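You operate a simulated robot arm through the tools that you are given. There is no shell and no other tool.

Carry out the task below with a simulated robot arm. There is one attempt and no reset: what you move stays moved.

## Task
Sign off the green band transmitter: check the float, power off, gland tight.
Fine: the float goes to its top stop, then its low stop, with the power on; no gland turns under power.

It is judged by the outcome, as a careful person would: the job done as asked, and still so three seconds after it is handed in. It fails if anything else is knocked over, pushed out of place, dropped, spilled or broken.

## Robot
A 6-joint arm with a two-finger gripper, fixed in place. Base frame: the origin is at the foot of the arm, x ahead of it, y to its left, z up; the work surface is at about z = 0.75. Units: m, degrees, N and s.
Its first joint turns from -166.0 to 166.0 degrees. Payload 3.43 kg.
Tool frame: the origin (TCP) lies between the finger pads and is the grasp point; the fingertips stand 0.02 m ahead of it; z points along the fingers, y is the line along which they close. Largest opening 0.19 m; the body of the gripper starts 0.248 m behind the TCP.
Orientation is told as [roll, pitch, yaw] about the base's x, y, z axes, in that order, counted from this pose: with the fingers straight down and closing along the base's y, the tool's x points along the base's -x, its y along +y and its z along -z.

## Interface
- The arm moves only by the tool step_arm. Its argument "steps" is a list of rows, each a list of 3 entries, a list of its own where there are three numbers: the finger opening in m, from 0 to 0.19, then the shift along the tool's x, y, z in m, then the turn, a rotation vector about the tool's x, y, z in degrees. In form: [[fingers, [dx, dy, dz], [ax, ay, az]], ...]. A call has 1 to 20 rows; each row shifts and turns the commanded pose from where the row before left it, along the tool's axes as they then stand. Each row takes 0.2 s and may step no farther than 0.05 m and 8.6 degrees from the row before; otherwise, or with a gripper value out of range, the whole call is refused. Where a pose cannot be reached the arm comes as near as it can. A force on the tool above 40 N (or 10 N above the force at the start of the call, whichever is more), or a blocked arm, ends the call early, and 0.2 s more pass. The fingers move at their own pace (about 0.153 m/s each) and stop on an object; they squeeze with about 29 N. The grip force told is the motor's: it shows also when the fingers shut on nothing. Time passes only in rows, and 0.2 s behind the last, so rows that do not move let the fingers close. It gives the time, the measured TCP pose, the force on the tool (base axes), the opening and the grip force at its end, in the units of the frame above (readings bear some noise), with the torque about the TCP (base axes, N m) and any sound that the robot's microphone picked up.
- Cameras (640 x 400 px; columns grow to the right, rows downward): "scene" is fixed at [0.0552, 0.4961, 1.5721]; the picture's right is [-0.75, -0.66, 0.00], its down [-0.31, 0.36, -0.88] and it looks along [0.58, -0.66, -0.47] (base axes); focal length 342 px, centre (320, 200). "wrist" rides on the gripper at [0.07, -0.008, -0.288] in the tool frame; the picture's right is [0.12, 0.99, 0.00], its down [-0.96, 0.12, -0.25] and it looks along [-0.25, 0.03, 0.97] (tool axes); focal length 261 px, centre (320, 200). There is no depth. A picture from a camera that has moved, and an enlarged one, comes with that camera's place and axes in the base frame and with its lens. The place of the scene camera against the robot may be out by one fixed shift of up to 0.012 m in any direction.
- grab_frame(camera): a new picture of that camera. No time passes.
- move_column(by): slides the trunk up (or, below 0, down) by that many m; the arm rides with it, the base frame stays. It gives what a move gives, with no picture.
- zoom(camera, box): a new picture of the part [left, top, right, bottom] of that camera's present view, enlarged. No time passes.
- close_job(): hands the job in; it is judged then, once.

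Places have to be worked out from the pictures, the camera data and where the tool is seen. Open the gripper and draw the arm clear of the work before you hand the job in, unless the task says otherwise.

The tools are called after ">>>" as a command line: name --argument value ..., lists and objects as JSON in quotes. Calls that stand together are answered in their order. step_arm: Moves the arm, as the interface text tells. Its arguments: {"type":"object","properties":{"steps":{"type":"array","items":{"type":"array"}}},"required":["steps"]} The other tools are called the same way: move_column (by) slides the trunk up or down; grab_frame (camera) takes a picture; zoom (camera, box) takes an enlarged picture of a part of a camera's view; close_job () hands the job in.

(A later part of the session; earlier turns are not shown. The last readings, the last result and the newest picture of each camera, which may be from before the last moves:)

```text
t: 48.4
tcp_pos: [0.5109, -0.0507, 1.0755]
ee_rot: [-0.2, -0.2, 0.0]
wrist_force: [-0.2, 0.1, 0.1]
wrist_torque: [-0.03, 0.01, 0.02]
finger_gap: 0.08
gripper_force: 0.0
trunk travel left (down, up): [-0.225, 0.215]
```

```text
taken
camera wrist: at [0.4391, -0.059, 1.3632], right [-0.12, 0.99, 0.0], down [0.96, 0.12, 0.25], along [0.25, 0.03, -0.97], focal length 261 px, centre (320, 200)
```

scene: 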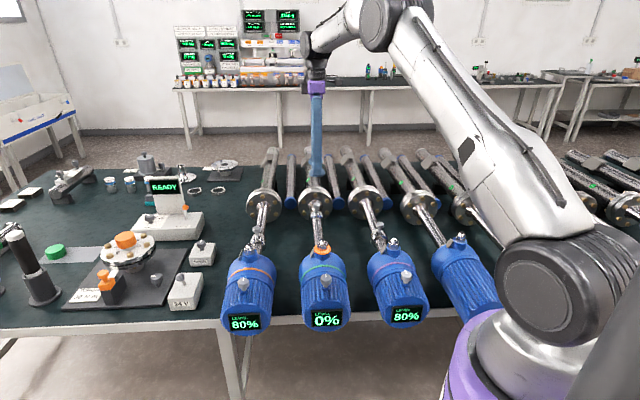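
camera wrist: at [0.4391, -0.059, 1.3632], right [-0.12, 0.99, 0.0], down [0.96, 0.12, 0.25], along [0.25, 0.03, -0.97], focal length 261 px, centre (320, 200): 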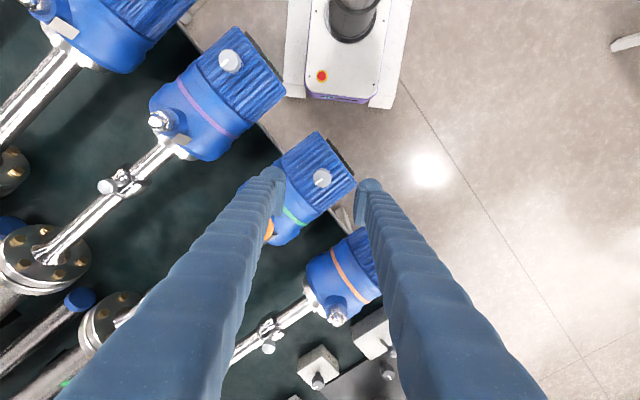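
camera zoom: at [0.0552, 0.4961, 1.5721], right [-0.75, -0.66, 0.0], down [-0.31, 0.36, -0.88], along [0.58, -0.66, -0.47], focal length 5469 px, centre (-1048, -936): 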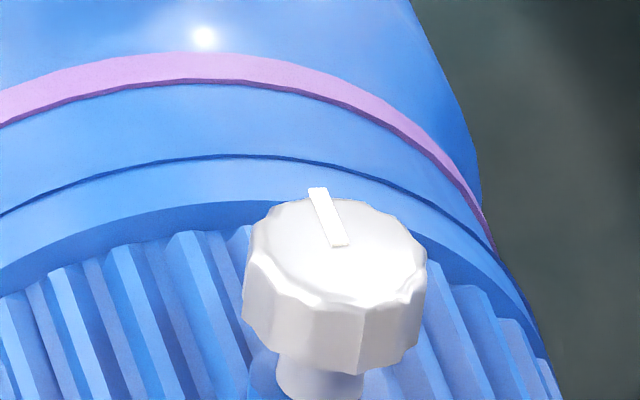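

By the fixed camera the orange and pink pointers match the stem direction and green agrees within about ±1°, so the zero trim is restored (reads 0% on the low stop). The actual power is the "24 V" toggle box, its lever leaning toward the bench front. I move over there with yaw 45 to look closely.

>>> step_arm --steps '[[0.08, [0, 0, -0.02], [0, 0, -7.5]], [0.08, [0, 0, 0], [0, 0, -7.5]], [0.08, [0, 0, 0], [0, 0, -7.5]], [0.08, [0, 0, 0], [0, 0, -7.5]], [0.08, [0, 0, 0], [0, 0, -7.5]], [0.08, [0, 0, 0], [0, 0, -7.5]], [0.08, [-0.044, -0.0088, 0], [0, 0, 0]], [0.08, [-0.044, -0.0088, 0], [0, 0, 0]], [0.08, [-0.044, -0.0088, 0], [0, 0, 0]], [0.08, [-0.044, -0.0088, 0], [0, 0, 0]], [0.08, [-0.044, -0.0088, 0], [0, 0, 0]], [0.08, [-0.044, -0.0088, 0], [0, 0, 0]], [0.08, [-0.044, -0.0088, 0], [0, 0, 0]], [0.08, [-0.044, -0.0088, 0], [0, 0, 0]], [0.08, [-0.044, -0.0088, 0], [0, 0, 0]], [0.08, [-0.044, -0.0088, 0], [0, 0, 0]], [0.08, [0, 0, 0], [0, 0, 0]]]'

>>> grab_frame --camera "wrist"

>>> grab_frame --camera "scene"

```text
t: 52.0
tcp_pos: [0.8834, 0.2012, 1.0965]
ee_rot: [-0.3, 0.0, 45.0]
wrist_force: [0.3, 0.2, -0.1]
wrist_torque: [-0.09, -0.03, 0.0]
finger_gap: 0.0799
gripper_force: 0.0
trunk travel left (down, up): [-0.225, 0.215]
```

```text
taken
camera wrist: at [0.8368, 0.146, 1.3853], right [-0.79, 0.62, -0.01], down [0.6, 0.76, 0.25], along [0.16, 0.19, -0.97], focal length 261 px, centre (320, 200)
```

wrist: 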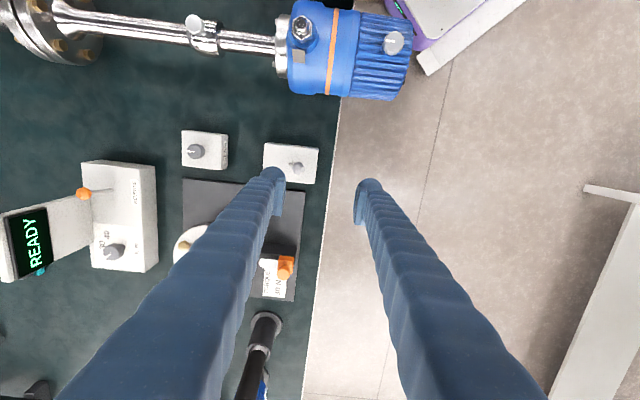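

```text
taken
```

scene: 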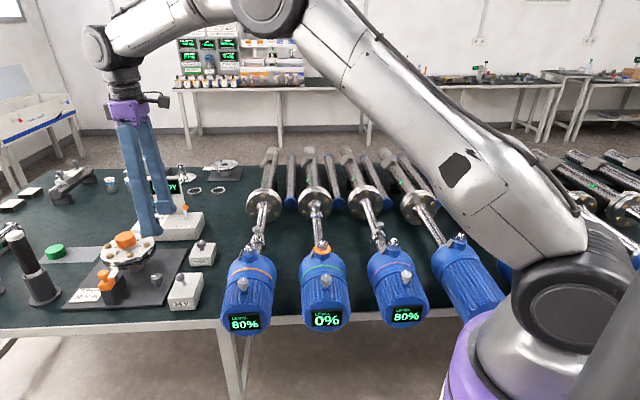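

I zoom in on the 24 V box from the wrist camera.

>>> zoom --camera "wrist" --box '[255, 135, 330, 195]'

>>> zoom --camera "wrist" --box '[170, 115, 330, 310]'

>>> zoom --camera "scene" --box '[160, 255, 220, 315]'

```text
6.67 times, centred on (292, 165) of wrist
camera zoom: at [0.8368, 0.146, 1.3853], right [-0.79, 0.62, -0.01], down [0.6, 0.76, 0.25], along [0.16, 0.19, -0.97], focal length 1738 px, centre (503, 433)
```

zoom: 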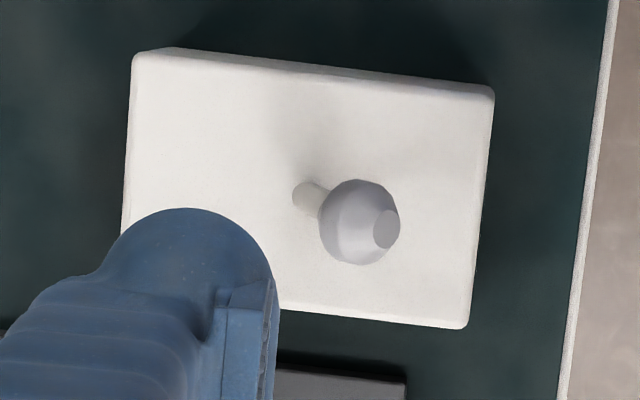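

```text
2.05 times, centred on (250, 212) of wrist
camera zoom: at [0.8368, 0.146, 1.3853], right [-0.79, 0.62, -0.01], down [0.6, 0.76, 0.25], along [0.16, 0.19, -0.97], focal length 535 px, centre (464, 174)
```

zoom: 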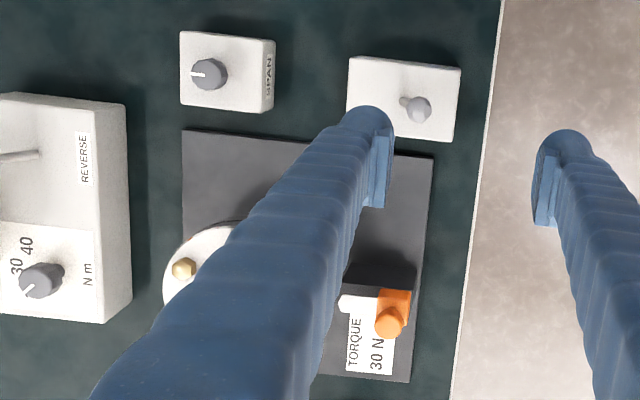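

```text
6.67 times, centred on (190, 285) of scene
camera zoom: at [0.0552, 0.4961, 1.5721], right [-0.75, -0.66, 0.0], down [-0.31, 0.36, -0.88], along [0.58, -0.66, -0.47], focal length 2279 px, centre (1187, -367)
```

zoom: 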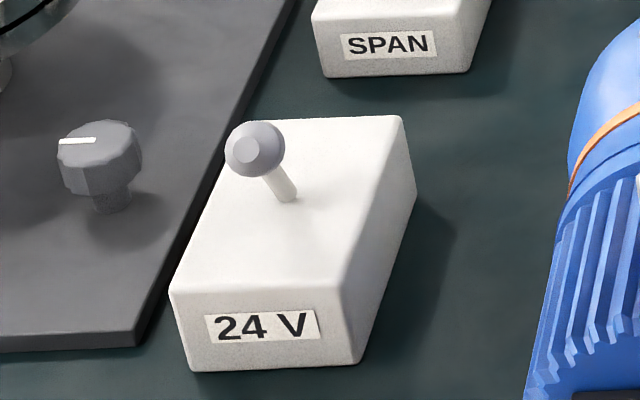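

Ball of the toggle at (0.916, 0.1705, 0.866), pivot at about (0.933, 0.155, 0.817): it leans toward the bench front along the stem direction. I close the fingers, come down just in front of it (TCP z 0.865), then look before pushing it over to the far side.

>>> step_arm --steps '[[0.0, [-0.0014, 0.0104, 0], [0, 0, 0]], [0.0, [0, 0, 0], [0, 0, 0]], [0.0, [0, 0, 0.045], [0, 0, 0]], [0.0, [0, 0, 0.045], [0, 0, 0]], [0.0, [0, 0, 0.045], [0, 0, 0]], [0.0, [0, 0, 0.045], [0, 0, 0]], [0.0, [0, 0, 0.03], [0, 0, 0]], [0.0, [0, 0, 0.02], [0, 0, 0]], [0.0, [0, 0, 0], [0, 0, 0]]]'

>>> grab_frame --camera "wrist"

>>> zoom --camera "scene" --box '[140, 235, 240, 315]'

```text
t: 54.0
tcp_pos: [0.8774, 0.206, 0.8668]
ee_rot: [-0.1, -0.1, 45.1]
wrist_force: [-0.1, 0.6, -0.1]
wrist_torque: [-0.01, 0.0, 0.03]
finger_gap: 0.0001
gripper_force: 28.9
trunk travel left (down, up): [-0.225, 0.215]
```

```text
taken
camera wrist: at [0.8317, 0.1507, 1.1554], right [-0.79, 0.62, 0.0], down [0.6, 0.76, 0.25], along [0.16, 0.19, -0.97], focal length 261 px, centre (320, 200)
```

wrist: 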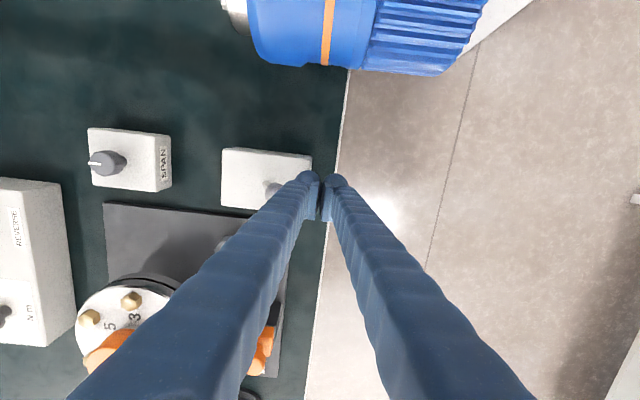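

```text
5.00 times, centred on (190, 275) of scene
camera zoom: at [0.0552, 0.4961, 1.5721], right [-0.75, -0.66, 0.0], down [-0.31, 0.36, -0.88], along [0.58, -0.66, -0.47], focal length 1709 px, centre (970, -175)
```

zoom: 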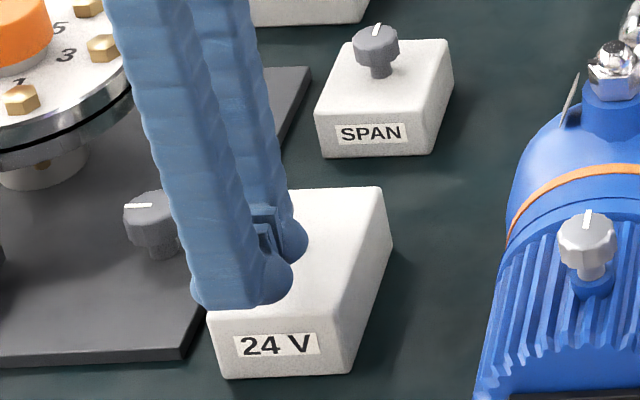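

The fingers are in front of the lever, clear of the box. I push toward +u (tool -y) in small steps, watching force and display.

>>> step_arm --steps '[[0.0, [0, -0.006, 0], [0, 0, 0]], [0.0, [0, -0.006, 0], [0, 0, 0]], [0.0, [0, -0.006, 0], [0, 0, 0]], [0.0, [0, -0.006, 0], [0, 0, 0]], [0.0, [0, -0.006, 0], [0, 0, 0]], [0.0, [0, -0.006, 0], [0, 0, 0]], [0.0, [0, 0, 0], [0, 0, 0]]]'

>>> zoom --camera "scene" --box '[140, 215, 440, 345]'

>>> grab_frame --camera "wrist"

```text
t: 55.6
tcp_pos: [0.9025, 0.1808, 0.8666]
ee_rot: [-0.2, -0.1, 45.1]
wrist_force: [0.1, 0.4, -0.8]
wrist_torque: [0.01, 0.0, 0.0]
finger_gap: 0.0
gripper_force: 28.5
trunk travel left (down, up): [-0.225, 0.215]
```

```text
2.13 times, centred on (290, 280) of scene
camera zoom: at [0.0552, 0.4961, 1.5721], right [-0.75, -0.66, 0.0], down [-0.31, 0.36, -0.88], along [0.58, -0.66, -0.47], focal length 729 px, centre (384, 29)
```

zoom: 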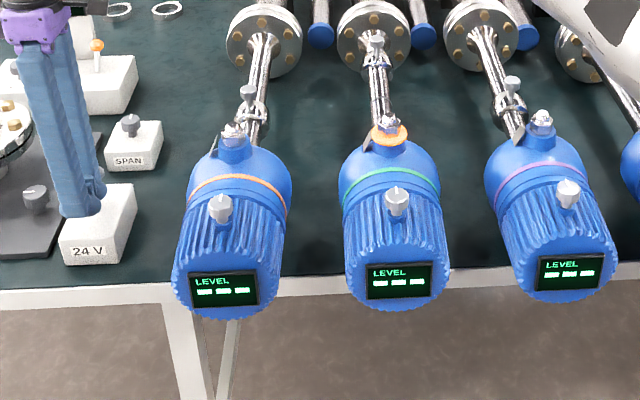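

```text
taken
camera wrist: at [0.8575, 0.1267, 1.1547], right [-0.79, 0.62, 0.0], down [0.6, 0.76, 0.25], along [0.16, 0.19, -0.97], focal length 261 px, centre (320, 200)
```

wrist: 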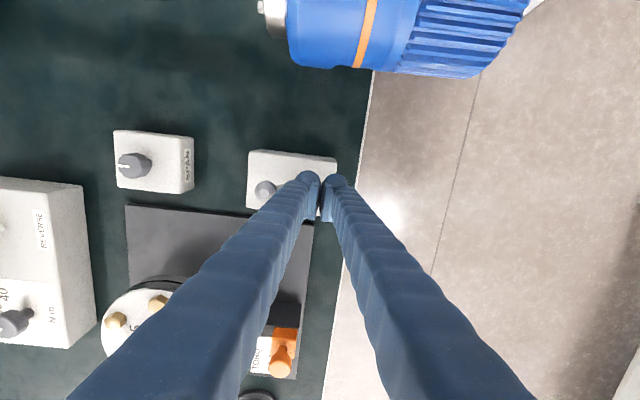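

The lever has snapped over, and all three displays changed to dashes. I look closer at the displays and the toggle.

>>> zoom --camera "scene" --box '[300, 290, 350, 335]'

>>> zoom --camera "scene" --box '[220, 295, 270, 340]'

>>> zoom --camera "wrist" --box '[235, 140, 345, 220]'

```text
8.89 times, centred on (325, 312) of scene
camera zoom: at [0.0552, 0.4961, 1.5721], right [-0.75, -0.66, 0.0], down [-0.31, 0.36, -0.88], along [0.58, -0.66, -0.47], focal length 3038 px, centre (276, -800)
```

zoom: 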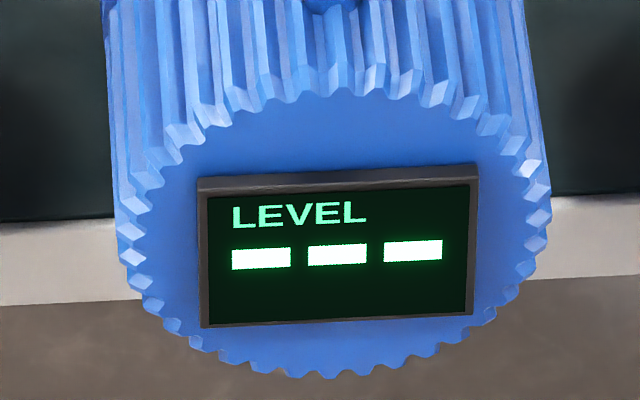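

```text
8.89 times, centred on (245, 318) of scene
camera zoom: at [0.0552, 0.4961, 1.5721], right [-0.75, -0.66, 0.0], down [-0.31, 0.36, -0.88], along [0.58, -0.66, -0.47], focal length 3038 px, centre (987, -844)
```

zoom: 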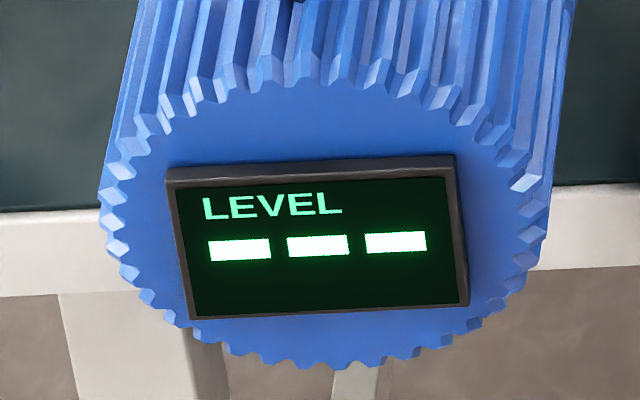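

```text
5.00 times, centred on (290, 180) of wrist
camera zoom: at [0.8575, 0.1267, 1.1547], right [-0.79, 0.62, 0.0], down [0.6, 0.76, 0.25], along [0.16, 0.19, -0.97], focal length 1303 px, centre (470, 300)
```

zoom: 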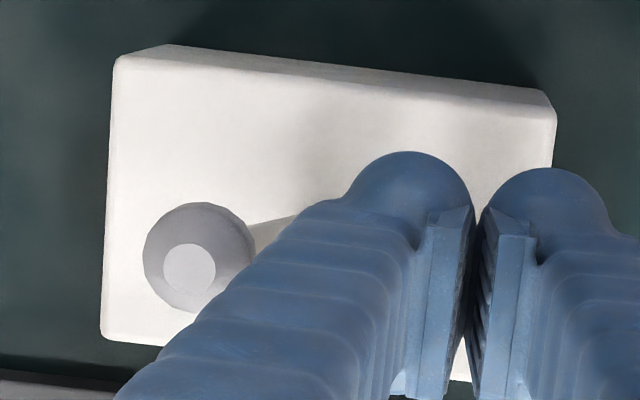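

Dashes: no supply, the power is off, and the lever sits fully over. I back away from the toggle, rise, and go over to the green gland.

>>> step_arm --steps '[[0.0, [0, 0.02, 0], [0, 0, 0]], [0.0, [0, 0.02, -0.01], [0, 0, 0]], [0.0, [0, 0, -0.045], [0, 0, 0]], [0.0, [0, 0, -0.045], [0, 0, 0]], [0.0, [0, 0, -0.045], [0, 0, 0]], [0.0, [0, 0, -0.045], [0, 0, 0]], [0.0, [0, 0, -0.03], [0, 0, 0]], [0.0, [0, 0, 0], [0, 0, 0]]]'

>>> zoom --camera "scene" --box '[140, 215, 440, 345]'

>>> zoom --camera "scene" --box '[160, 255, 220, 315]'

```text
t: 57.4
tcp_pos: [0.8758, 0.2099, 1.086]
ee_rot: [-0.2, 0.0, 45.0]
wrist_force: [0.1, -0.3, -0.6]
wrist_torque: [-0.03, -0.01, 0.01]
finger_gap: 0.0002
gripper_force: 28.8
trunk travel left (down, up): [-0.225, 0.215]
```

```text
2.13 times, centred on (290, 280) of scene
camera zoom: at [0.0552, 0.4961, 1.5721], right [-0.75, -0.66, 0.0], down [-0.31, 0.36, -0.88], along [0.58, -0.66, -0.47], focal length 729 px, centre (384, 29)
```

zoom: 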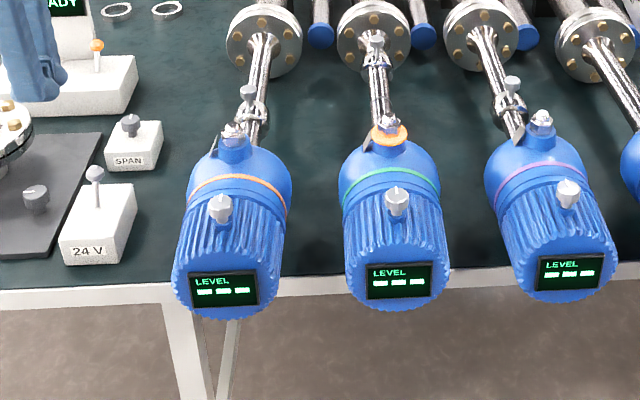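

```text
6.67 times, centred on (190, 285) of scene
camera zoom: at [0.0552, 0.4961, 1.5721], right [-0.75, -0.66, 0.0], down [-0.31, 0.36, -0.88], along [0.58, -0.66, -0.47], focal length 2279 px, centre (1187, -367)
```

zoom: 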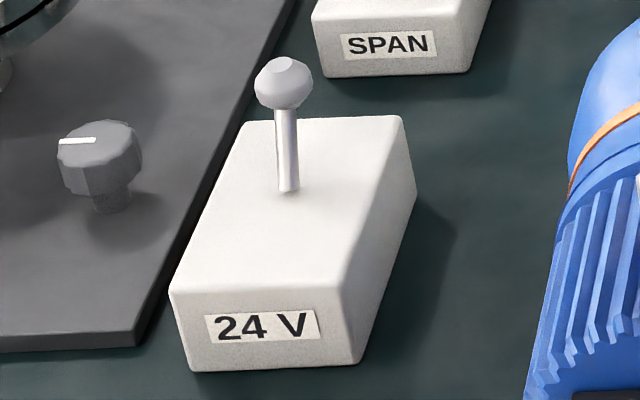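

The toggle is cleanly over and the box undisturbed. I travel at z 1.086 to above the green gland.

>>> step_arm --steps '[[0.08, [0.0439, -0.0066, 0], [0, 0, 0]], [0.08, [0.0439, -0.0066, 0], [0, 0, 0]], [0.08, [0.0439, -0.0066, 0], [0, 0, 0]], [0.08, [0.0439, -0.0066, 0], [0, 0, 0]], [0.08, [0.0439, -0.0066, 0], [0, 0, 0]], [0.08, [0.0439, -0.0066, 0], [0, 0, 0]], [0.08, [0.0439, -0.0066, 0], [0, 0, 0]], [0.08, [0.0439, -0.0066, 0], [0, 0, 0]], [0.08, [0.0439, -0.0066, 0], [0, 0, 0]], [0.08, [0.0439, -0.0066, 0], [0, 0, 0]], [0.08, [0, 0, 0], [0, 0, 0]]]'

>>> grab_frame --camera "wrist"

>>> zoom --camera "wrist" --box '[290, 150, 350, 210]'

>>> zoom --camera "scene" --box '[305, 232, 340, 260]'

```text
t: 59.8
tcp_pos: [0.6105, -0.1485, 1.0858]
ee_rot: [-0.3, 0.0, 45.0]
wrist_force: [-0.8, -0.1, 0.5]
wrist_torque: [0.07, -0.02, 0.01]
finger_gap: 0.08
gripper_force: 0.1
trunk travel left (down, up): [-0.225, 0.215]
```

```text
taken
camera wrist: at [0.5648, -0.2031, 1.3737], right [-0.79, 0.62, 0.0], down [0.6, 0.76, 0.25], along [0.16, 0.19, -0.97], focal length 261 px, centre (320, 200)
```

wrist: 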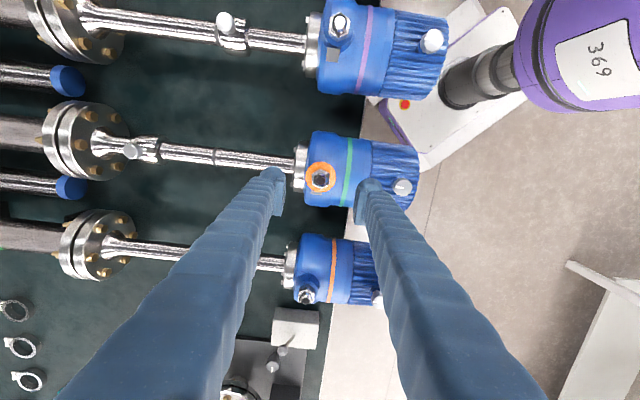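

```text
6.67 times, centred on (320, 180) of wrist
camera zoom: at [0.5648, -0.2031, 1.3737], right [-0.79, 0.62, 0.0], down [0.6, 0.76, 0.25], along [0.16, 0.19, -0.97], focal length 1738 px, centre (320, 333)
```

zoom: 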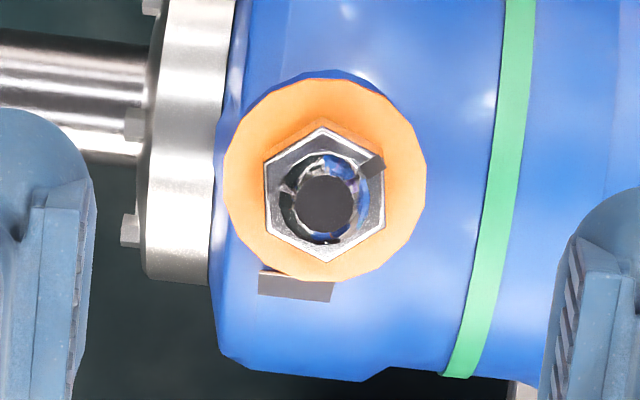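

```text
14.29 times, centred on (322, 246) of scene
camera zoom: at [0.0552, 0.4961, 1.5721], right [-0.75, -0.66, 0.0], down [-0.31, 0.36, -0.88], along [0.58, -0.66, -0.47], focal length 4883 px, centre (284, -457)
```

zoom: 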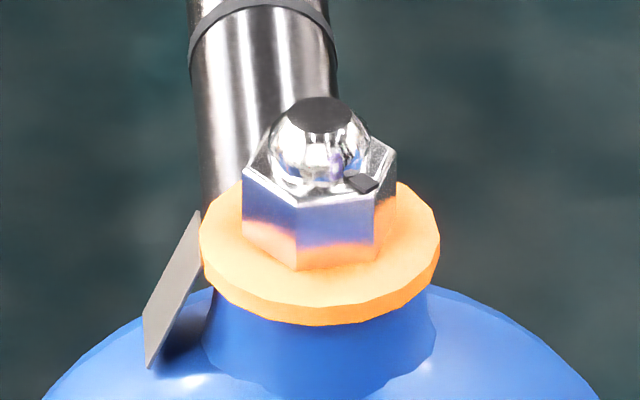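

The nut has a dark index mark and there's a fixed plate beside the boss. I compare with the pink and orange glands, which sit without the orange ring, to see what tight looks like.

>>> zoom --camera "wrist" --box '[310, 0, 370, 50]'

>>> zoom --camera "wrist" --box '[285, 270, 345, 320]'

>>> zoom --camera "scene" --box '[235, 235, 270, 263]'

>>> zoom --camera "scene" --box '[375, 230, 410, 258]'

>>> zoom --camera "scene" --box '[440, 225, 475, 253]'

```text
8.00 times, centred on (340, 25) of wrist
camera zoom: at [0.5648, -0.2031, 1.3737], right [-0.79, 0.62, 0.0], down [0.6, 0.76, 0.25], along [0.16, 0.19, -0.97], focal length 2085 px, centre (160, 1600)
```

zoom: 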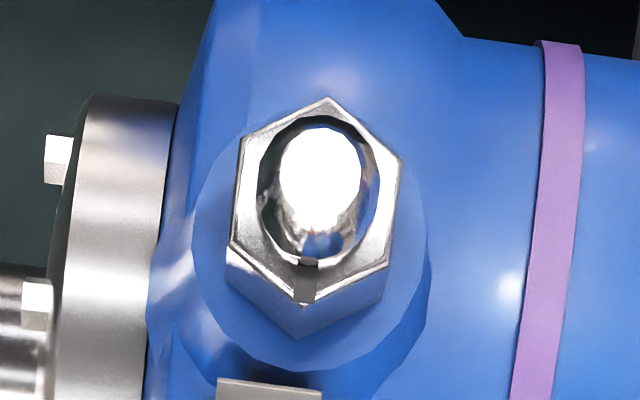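

```text
8.00 times, centred on (315, 295) of wrist
camera zoom: at [0.5648, -0.2031, 1.3737], right [-0.79, 0.62, 0.0], down [0.6, 0.76, 0.25], along [0.16, 0.19, -0.97], focal length 2085 px, centre (360, -560)
```

zoom: 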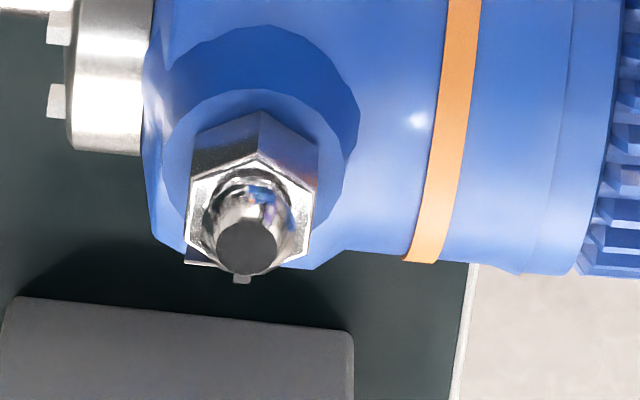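

```text
14.29 times, centred on (252, 249) of scene
camera zoom: at [0.0552, 0.4961, 1.5721], right [-0.75, -0.66, 0.0], down [-0.31, 0.36, -0.88], along [0.58, -0.66, -0.47], focal length 4883 px, centre (1284, -500)
```

zoom: 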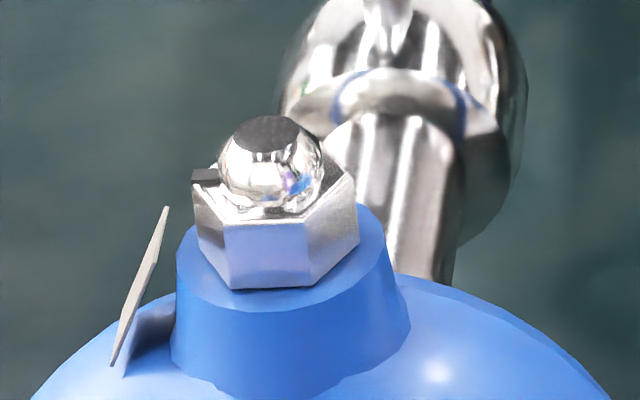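

```text
14.29 times, centred on (392, 244) of scene
camera zoom: at [0.0552, 0.4961, 1.5721], right [-0.75, -0.66, 0.0], down [-0.31, 0.36, -0.88], along [0.58, -0.66, -0.47], focal length 4883 px, centre (-716, -429)
```

zoom: 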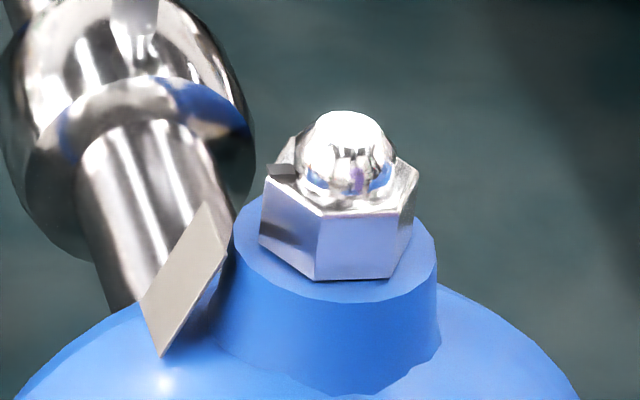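

```text
14.29 times, centred on (458, 239) of scene
camera zoom: at [0.0552, 0.4961, 1.5721], right [-0.75, -0.66, 0.0], down [-0.31, 0.36, -0.88], along [0.58, -0.66, -0.47], focal length 4883 px, centre (-1644, -357)
```

zoom: 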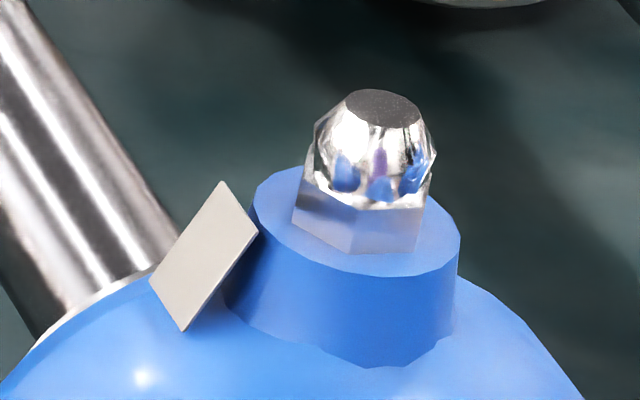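

In both tight glands the nut's index mark points to the plate side (+v) and no orange ring shows; on green the mark is 120° counter-clockwise of that, so it needs about 120° clockwise. The nut's sides span roughly z 0.949–0.963 and the plate top is about 0.945, so I keep the fingertips just above 0.95. I descend with flats aligned (yaw 45) and check before gripping.

>>> step_arm --steps '[[0.06, [0, 0, 0.04], [0, 0, 0]], [0.06, [-0.001, 0.001, 0.04], [0, 0, 0]], [0.06, [0, 0, 0.015], [0, 0, 0]], [0.06, [0, 0, 0], [0, 0, 0]]]'

>>> zoom --camera "wrist" --box '[270, 150, 370, 230]'

>>> zoom --camera "scene" --box '[300, 225, 350, 265]'

```text
t: 60.8
tcp_pos: [0.6101, -0.1449, 0.9897]
ee_rot: [-0.2, -0.1, 45.0]
wrist_force: [0.4, 0.4, -0.7]
wrist_torque: [0.02, 0.01, 0.01]
finger_gap: 0.0597
gripper_force: 0.1
trunk travel left (down, up): [-0.225, 0.215]
```

```text
5.00 times, centred on (320, 190) of wrist
camera zoom: at [0.5653, -0.2003, 1.2791], right [-0.79, 0.62, 0.0], down [0.6, 0.76, 0.25], along [0.16, 0.19, -0.97], focal length 1303 px, centre (320, 250)
```

zoom: 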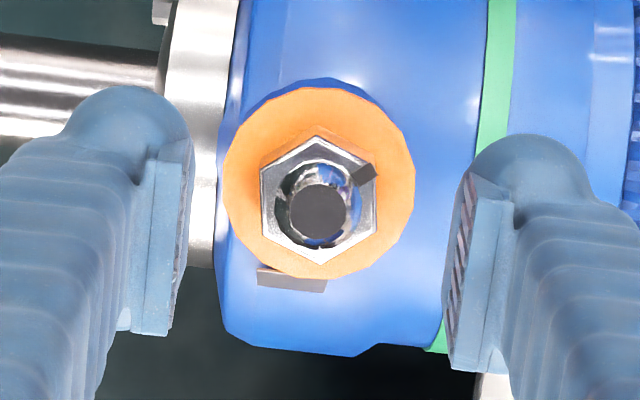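

```text
10.00 times, centred on (325, 245) of scene
camera zoom: at [0.0552, 0.4961, 1.5721], right [-0.75, -0.66, 0.0], down [-0.31, 0.36, -0.88], along [0.58, -0.66, -0.47], focal length 3418 px, centre (270, -250)
```

zoom: 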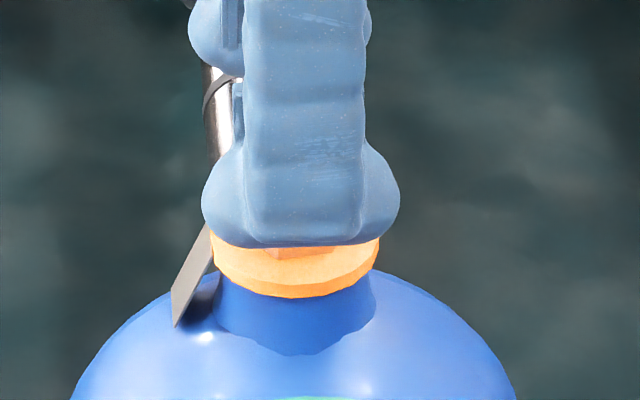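

Centred along the closing direction; about 1-2 mm off sideways, which I trim. I descend to TCP z about 0.970 and close on the nut flats.

>>> step_arm --steps '[[0.06, [0.001, 0, 0.01], [0, 0, 0]], [0.06, [0, 0, 0.009], [0, 0, 0]], [0.06, [0, 0, 0], [0, 0, 0]]]'

>>> step_arm --steps '[[0.04, [0, 0, 0], [0, 0, 0]], [0.0, [0, 0, 0], [0, 0, 0]], [0.0, [0, 0, 0], [0, 0, 0]], [0.0, [0, 0, 0], [0, 0, 0]]]'

>>> zoom --camera "wrist" --box '[270, 150, 370, 230]'

>>> zoom --camera "scene" --box '[300, 225, 350, 265]'

```text
t: 61.6
tcp_pos: [0.6106, -0.1461, 0.9725]
ee_rot: [-0.1, -0.1, 45.0]
wrist_force: [0.1, 0.0, -0.5]
wrist_torque: [0.0, 0.01, -0.02]
finger_gap: 0.0599
gripper_force: 0.1
trunk travel left (down, up): [-0.225, 0.215]
```

```text
t: 62.1
tcp_pos: [0.6107, -0.1466, 0.9832]
ee_rot: [-0.8, -0.5, 45.0]
wrist_force: [-8.7, 6.5, 83.1]
wrist_torque: [0.71, 0.79, -0.02]
finger_gap: 0.0059
gripper_force: 34.4
trunk travel left (down, up): [-0.225, 0.215]
stopped in row 2: the force on the tool passed its limit at 49 N (the readings are from after the stop); the commanded pose is now the measured one
```

```text
5.00 times, centred on (320, 190) of wrist
camera zoom: at [0.5615, -0.2004, 1.2711], right [-0.79, 0.62, -0.02], down [0.59, 0.76, 0.25], along [0.17, 0.19, -0.97], focal length 1303 px, centre (320, 250)
```

zoom: 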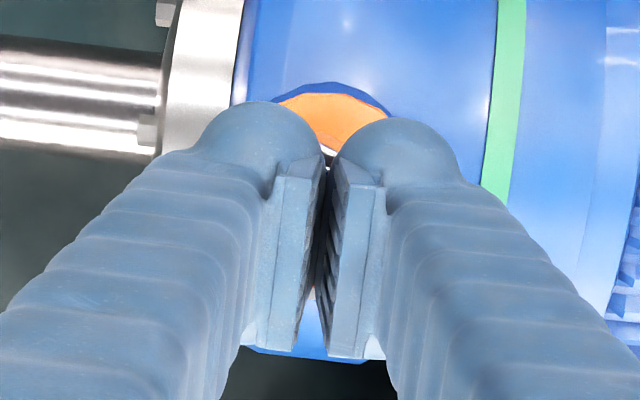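

```text
10.00 times, centred on (325, 245) of scene
camera zoom: at [0.0552, 0.4961, 1.5721], right [-0.75, -0.66, 0.0], down [-0.31, 0.36, -0.88], along [0.58, -0.66, -0.47], focal length 3418 px, centre (270, -250)
```

zoom: 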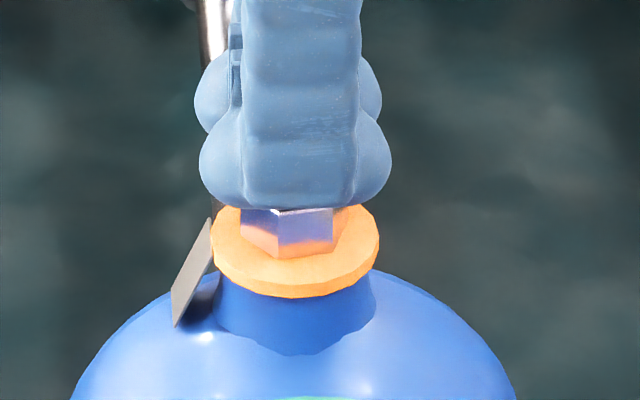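

The tips were too high: they caught only the dome above the hex and slid up it. I lift off and open before trying again lower.

>>> step_arm --steps '[[0.06, [0, 0, -0.01], [0, 0, 0]], [0.06, [0, 0, -0.015], [0, 0, 0]], [0.06, [0, 0, 0], [0, 0, 0]]]'

>>> zoom --camera "wrist" --box '[270, 150, 370, 230]'

>>> zoom --camera "scene" --box '[305, 232, 340, 260]'

```text
t: 62.9
tcp_pos: [0.6106, -0.1455, 1.0006]
ee_rot: [-0.4, -0.2, 45.1]
wrist_force: [0.0, -0.3, 0.3]
wrist_torque: [-0.02, -0.07, 0.04]
finger_gap: 0.0602
gripper_force: 0.0
trunk travel left (down, up): [-0.225, 0.215]
```

```text
5.00 times, centred on (320, 190) of wrist
camera zoom: at [0.5642, -0.2017, 1.2889], right [-0.79, 0.62, -0.01], down [0.6, 0.76, 0.25], along [0.16, 0.19, -0.97], focal length 1303 px, centre (320, 250)
```

zoom: 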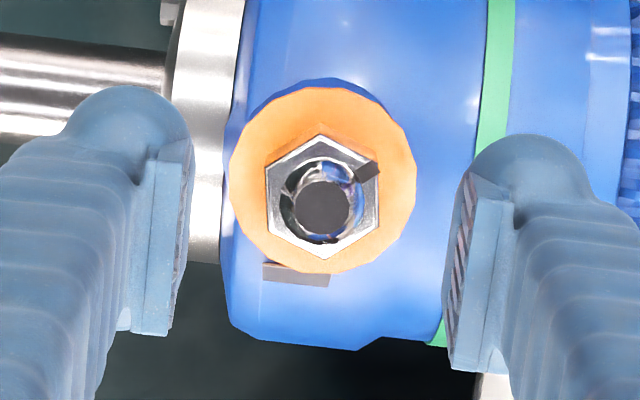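

```text
14.29 times, centred on (322, 246) of scene
camera zoom: at [0.0552, 0.4961, 1.5721], right [-0.75, -0.66, 0.0], down [-0.31, 0.36, -0.88], along [0.58, -0.66, -0.47], focal length 4883 px, centre (284, -457)
```

zoom: 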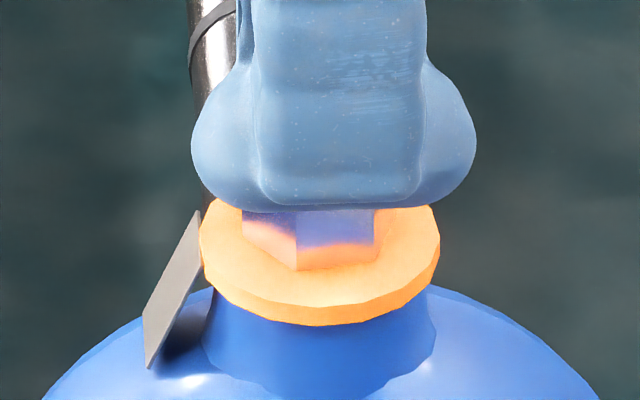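

The nut is unchanged. My z estimate was a little high and the pads start a bit above the tip ends, so I go about 8 mm lower (TCP 0.964) and close only toward 0.02 so that a miss is harmless.

>>> step_arm --steps '[[0.06, [0, 0, 0.015], [0, 0, 0]], [0.06, [0, 0, 0.012], [0, 0, 0]], [0.06, [0, 0, 0.0095], [0, 0, 0]], [0.06, [0, 0, 0], [0, 0, 0]]]'

>>> zoom --camera "scene" --box '[305, 232, 340, 260]'

>>> zoom --camera "wrist" --box '[270, 150, 370, 230]'

```text
t: 63.9
tcp_pos: [0.6122, -0.1458, 0.9643]
ee_rot: [-0.5, -0.2, 45.1]
wrist_force: [0.2, -0.3, -0.1]
wrist_torque: [-0.01, 0.02, -0.03]
finger_gap: 0.0599
gripper_force: 0.1
trunk travel left (down, up): [-0.225, 0.215]
```

```text
14.29 times, centred on (322, 246) of scene
camera zoom: at [0.0552, 0.4961, 1.5721], right [-0.75, -0.66, 0.0], down [-0.31, 0.36, -0.88], along [0.58, -0.66, -0.47], focal length 4883 px, centre (284, -457)
```

zoom: 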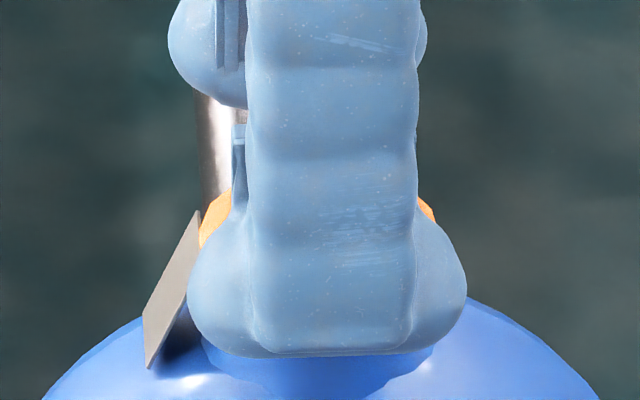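

```text
5.00 times, centred on (320, 190) of wrist
camera zoom: at [0.5654, -0.2011, 1.2519], right [-0.79, 0.62, -0.01], down [0.6, 0.76, 0.25], along [0.16, 0.19, -0.97], focal length 1303 px, centre (320, 250)
```

zoom: 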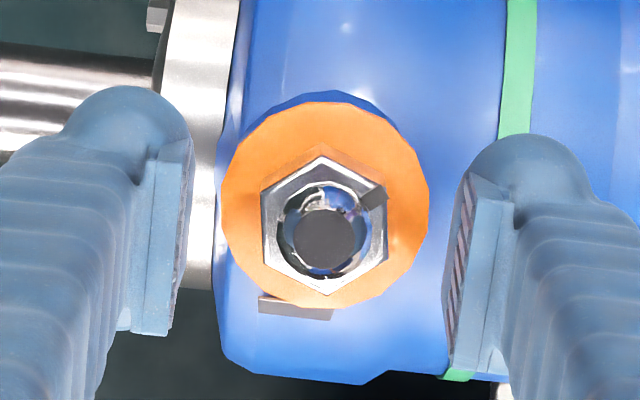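

The pads begin about 8 mm above the tip ends; the nut sides are at z 0.947–0.963. At TCP 0.9665 the pads will overlap about 8 mm of the flats with the tips just above the washer and plate. I trim the centring and close.

>>> step_arm --steps '[[0.06, [0.0012, 0.0015, -0.0022], [-0.4, -0.2, 0]], [0.06, [0, 0, 0], [0, 0, 0]], [0.035, [0, 0, 0], [0, 0, 0]], [0.015, [0, 0, 0], [0, 0, 0]], [0.015, [0, 0, 0], [0, 0, 0]], [0.015, [0, 0, 0], [0, 0, 0]]]'

>>> zoom --camera "wrist" --box '[270, 150, 370, 230]'

>>> zoom --camera "scene" --box '[305, 232, 340, 260]'

```text
t: 64.9
tcp_pos: [0.6099, -0.1447, 0.978]
ee_rot: [-0.6, -0.8, 45.0]
wrist_force: [-27.4, 21.3, 152.4]
wrist_torque: [-0.14, 1.7, -0.1]
finger_gap: 0.0059
gripper_force: 25.2
trunk travel left (down, up): [-0.225, 0.215]
stopped in row 4: the force on the tool passed its limit at 50 N (the readings are from after the stop); the commanded pose is now the measured one
```

```text
5.00 times, centred on (320, 190) of wrist
camera zoom: at [0.562, -0.2017, 1.2652], right [-0.79, 0.62, -0.01], down [0.59, 0.76, 0.26], along [0.17, 0.2, -0.97], focal length 1303 px, centre (320, 250)
```

zoom: 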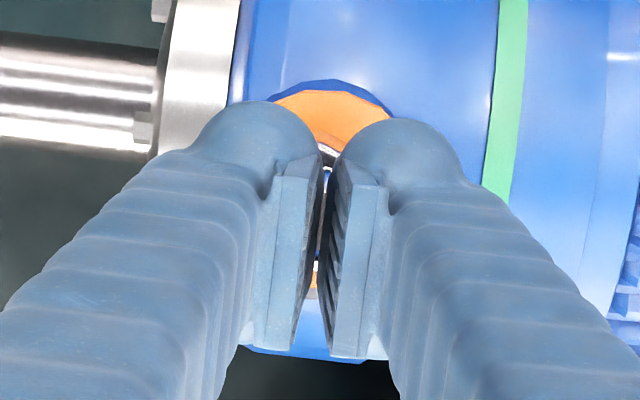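

```text
14.29 times, centred on (322, 246) of scene
camera zoom: at [0.0552, 0.4961, 1.5721], right [-0.75, -0.66, 0.0], down [-0.31, 0.36, -0.88], along [0.58, -0.66, -0.47], focal length 4883 px, centre (284, -457)
```

zoom: 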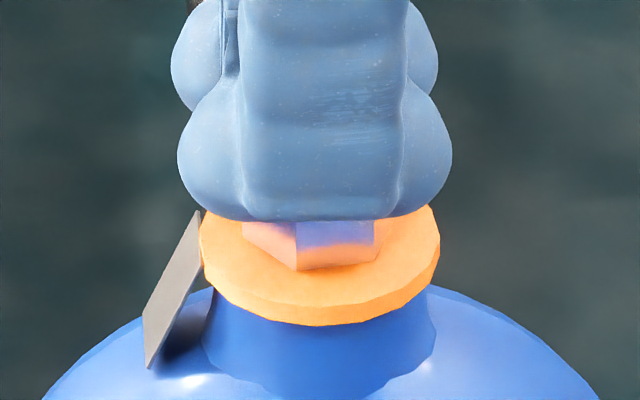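

It slid up the dome again with a high force, so I lift off right away, then study the finger profile side-on to learn where the pads really end.

>>> step_arm --steps '[[0.06, [0, 0, -0.015], [0, 0, 0]], [0.06, [0, 0, -0.03], [0, 0, 0]], [0.06, [0, 0, -0.03], [0, 0, 0]], [0.06, [0, 0, -0.03], [0, 0, 0]], [0.06, [0, 0, 0], [0, 0, 0]]]'

>>> zoom --camera "scene" --box '[305, 232, 340, 260]'

>>> zoom --camera "wrist" --box '[290, 150, 350, 210]'

>>> zoom --camera "scene" --box '[280, 160, 360, 225]'

```text
t: 66.1
tcp_pos: [0.6122, -0.1464, 1.0736]
ee_rot: [-0.4, -0.5, 45.0]
wrist_force: [0.6, 1.0, 0.2]
wrist_torque: [0.0, -0.03, 0.02]
finger_gap: 0.0597
gripper_force: 0.1
trunk travel left (down, up): [-0.225, 0.215]
```

```text
14.29 times, centred on (322, 246) of scene
camera zoom: at [0.0552, 0.4961, 1.5721], right [-0.75, -0.66, 0.0], down [-0.31, 0.36, -0.88], along [0.58, -0.66, -0.47], focal length 4883 px, centre (284, -457)
```

zoom: 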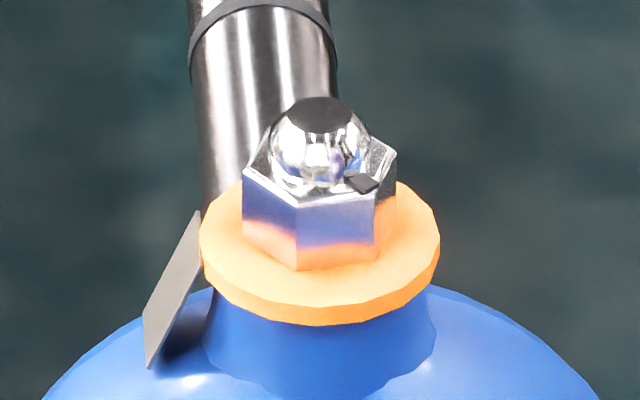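

```text
6.67 times, centred on (320, 180) of wrist
camera zoom: at [0.5647, -0.2034, 1.3609], right [-0.79, 0.62, -0.01], down [0.6, 0.76, 0.26], along [0.16, 0.2, -0.97], focal length 1738 px, centre (320, 333)
```

zoom: 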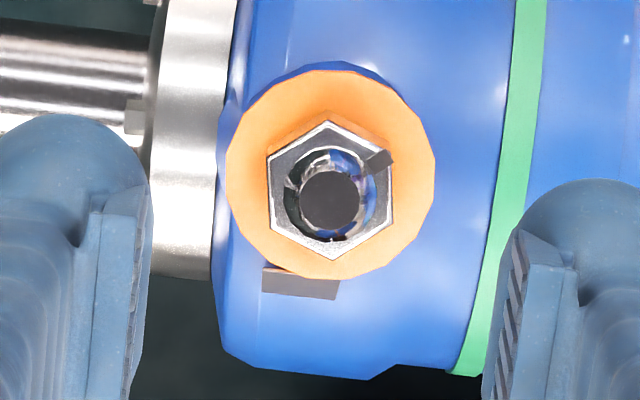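

```text
6.15 times, centred on (320, 192) of scene
camera zoom: at [0.0552, 0.4961, 1.5721], right [-0.75, -0.66, 0.0], down [-0.31, 0.36, -0.88], along [0.58, -0.66, -0.47], focal length 2104 px, centre (320, 246)
```

zoom: 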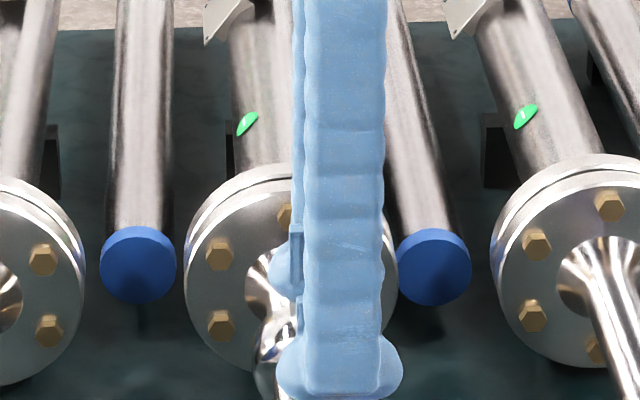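

Nut unchanged. I rotate to yaw -45 at this safe height so the scene camera sees both fingers in profile.

>>> step_arm --steps '[[0.05, [0, 0, 0], [0, 0, 8]], [0.05, [0, 0, 0], [0, 0, 8]], [0.05, [0, 0, 0], [0, 0, 8]], [0.05, [0, 0, 0], [0, 0, 8]], [0.05, [0, 0, 0], [0, 0, 8]], [0.05, [0, 0, 0], [0, 0, 8]], [0.05, [0, 0, 0], [0, 0, 8]], [0.05, [0, 0, 0], [0, 0, 8]], [0.05, [0, 0, 0], [0, 0, 8]], [0.05, [0, 0, 0], [0, 0, 8]], [0.05, [0, 0, 0], [0, 0, 8]], [0.05, [0, 0, 0], [0, 0, 2]], [0.05, [0, 0, 0], [0, 0, 0]]]'

>>> zoom --camera "scene" --box '[295, 190, 345, 230]'

>>> grab_frame --camera "wrist"

```text
t: 68.9
tcp_pos: [0.6126, -0.1468, 1.0736]
ee_rot: [0.6, -0.3, -45.1]
wrist_force: [0.6, -0.7, -0.1]
wrist_torque: [-0.03, 0.0, 0.0]
finger_gap: 0.05
gripper_force: 0.0
trunk travel left (down, up): [-0.225, 0.215]
```

```text
10.00 times, centred on (320, 210) of scene
camera zoom: at [0.0552, 0.4961, 1.5721], right [-0.75, -0.66, 0.0], down [-0.31, 0.36, -0.88], along [0.58, -0.66, -0.47], focal length 3418 px, centre (320, 100)
```

zoom: 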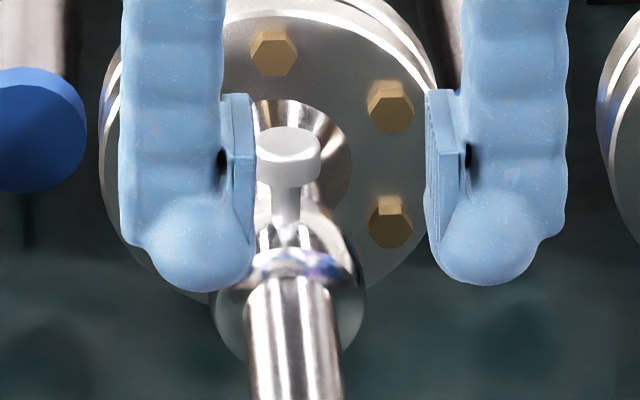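

```text
taken
camera wrist: at [0.5527, -0.1038, 1.3623], right [0.62, 0.79, 0.01], down [0.76, -0.6, 0.25], along [0.21, -0.15, -0.97], focal length 261 px, centre (320, 200)
```

wrist: 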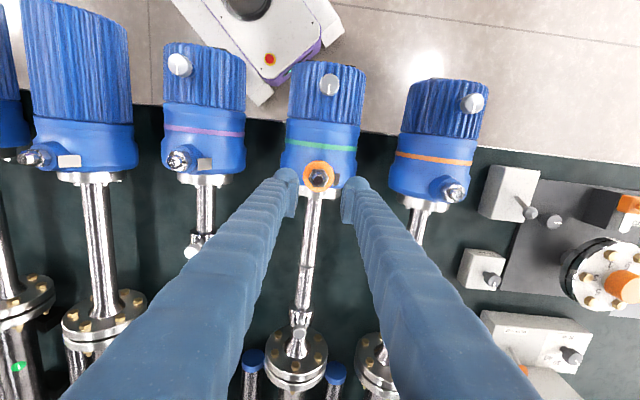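

Seen from the side, the pad plates end about 9 mm above the rounded tips. To fix the heights exactly I lower beside the nut (still above the plate) at this yaw, so that fingers and nut can be compared directly in the scene view.

>>> step_arm --steps '[[0.07, [0, 0, 0.04], [-0.4, 0.0, 0]], [0.07, [0, 0, 0.04], [0, 0, 0]], [0.07, [0, 0, 0.0186], [0, 0, 0]], [0.07, [0, 0, 0], [0, 0, 0]]]'

>>> zoom --camera "scene" --box '[305, 232, 340, 260]'

>>> zoom --camera "wrist" --box '[270, 150, 370, 230]'

```text
t: 69.9
tcp_pos: [0.6134, -0.1456, 0.9772]
ee_rot: [1.1, -0.3, -45.0]
wrist_force: [-0.5, 0.6, 1.0]
wrist_torque: [-0.02, -0.01, 0.0]
finger_gap: 0.0697
gripper_force: 0.1
trunk travel left (down, up): [-0.225, 0.215]
```

```text
14.29 times, centred on (322, 246) of scene
camera zoom: at [0.0552, 0.4961, 1.5721], right [-0.75, -0.66, 0.0], down [-0.31, 0.36, -0.88], along [0.58, -0.66, -0.47], focal length 4883 px, centre (284, -457)
```

zoom: 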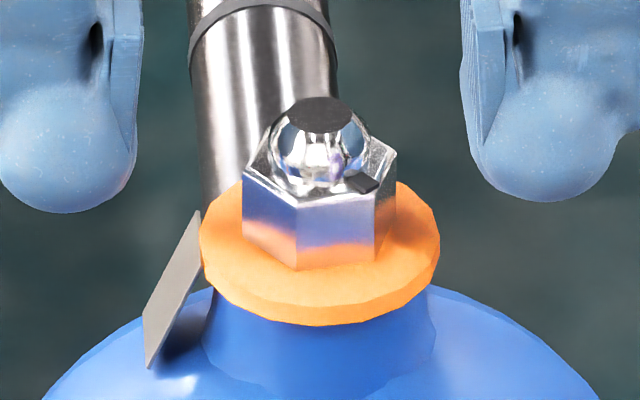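

```text
5.00 times, centred on (320, 190) of wrist
camera zoom: at [0.5531, -0.1035, 1.2648], right [0.62, 0.79, 0.02], down [0.76, -0.6, 0.25], along [0.21, -0.14, -0.97], focal length 1303 px, centre (320, 250)
```

zoom: 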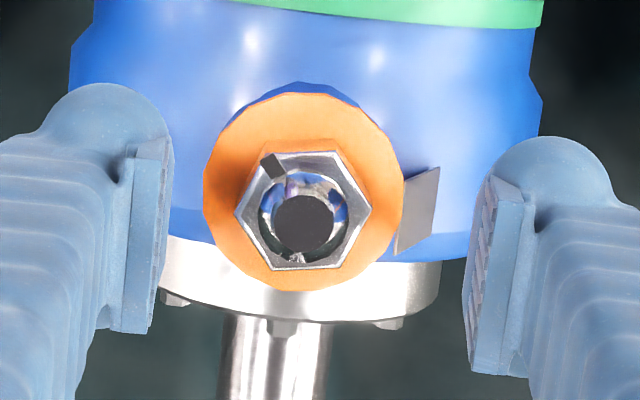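

Direct comparison gives the nut top at z ≈ 0.9536, its base ≈ 0.939, plate top ≈ 0.938, and the nut centre at (0.611, -0.148). So TCP should be about 0.960. I rise, remove the small tilt, and turn back to yaw 45.

>>> step_arm --steps '[[0.07, [0, 0, -0.03], [0, 0, 0]], [0.07, [0, -0.0037, 0], [1.0, -0.55, 0]], [0.07, [0, 0, 0], [0, 0, -8]], [0.07, [0, 0, 0], [0, 0, -8]], [0.07, [0, 0, 0], [0, 0, -8]], [0.07, [0, 0, 0], [0, 0, -8]], [0.07, [0, 0, 0], [0, 0, -8]], [0.07, [0, 0, 0], [0, 0, -8]], [0.07, [0, 0, 0], [0, 0, -8]], [0.07, [0, 0, 0], [0, 0, -8]], [0.07, [0, 0, 0], [0, 0, -8]], [0.07, [0, 0, 0], [0, 0, -8]], [0.07, [0, 0, 0], [0, 0, -8]], [0.07, [0, 0, 0], [0, 0, -2]], [0.06, [0, 0, 0], [0, 0, 0]], [0.06, [0, 0, 0], [0, 0, 0]]]'

>>> zoom --camera "wrist" --box '[270, 150, 370, 230]'

```text
t: 73.3
tcp_pos: [0.6092, -0.1484, 1.0069]
ee_rot: [-0.9, 0.0, 45.0]
wrist_force: [0.5, -1.0, 0.4]
wrist_torque: [0.0, 0.0, 0.02]
finger_gap: 0.0598
gripper_force: 0.1
trunk travel left (down, up): [-0.225, 0.215]
```

```text
5.00 times, centred on (320, 190) of wrist
camera zoom: at [0.5623, -0.2015, 1.2946], right [-0.79, 0.62, -0.01], down [0.6, 0.76, 0.25], along [0.16, 0.18, -0.97], focal length 1303 px, centre (320, 250)
```

zoom: 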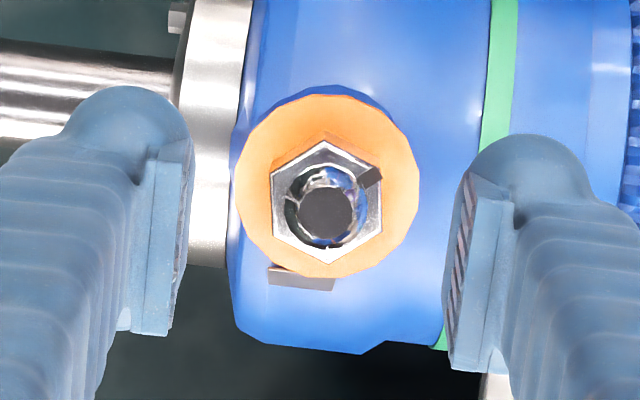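

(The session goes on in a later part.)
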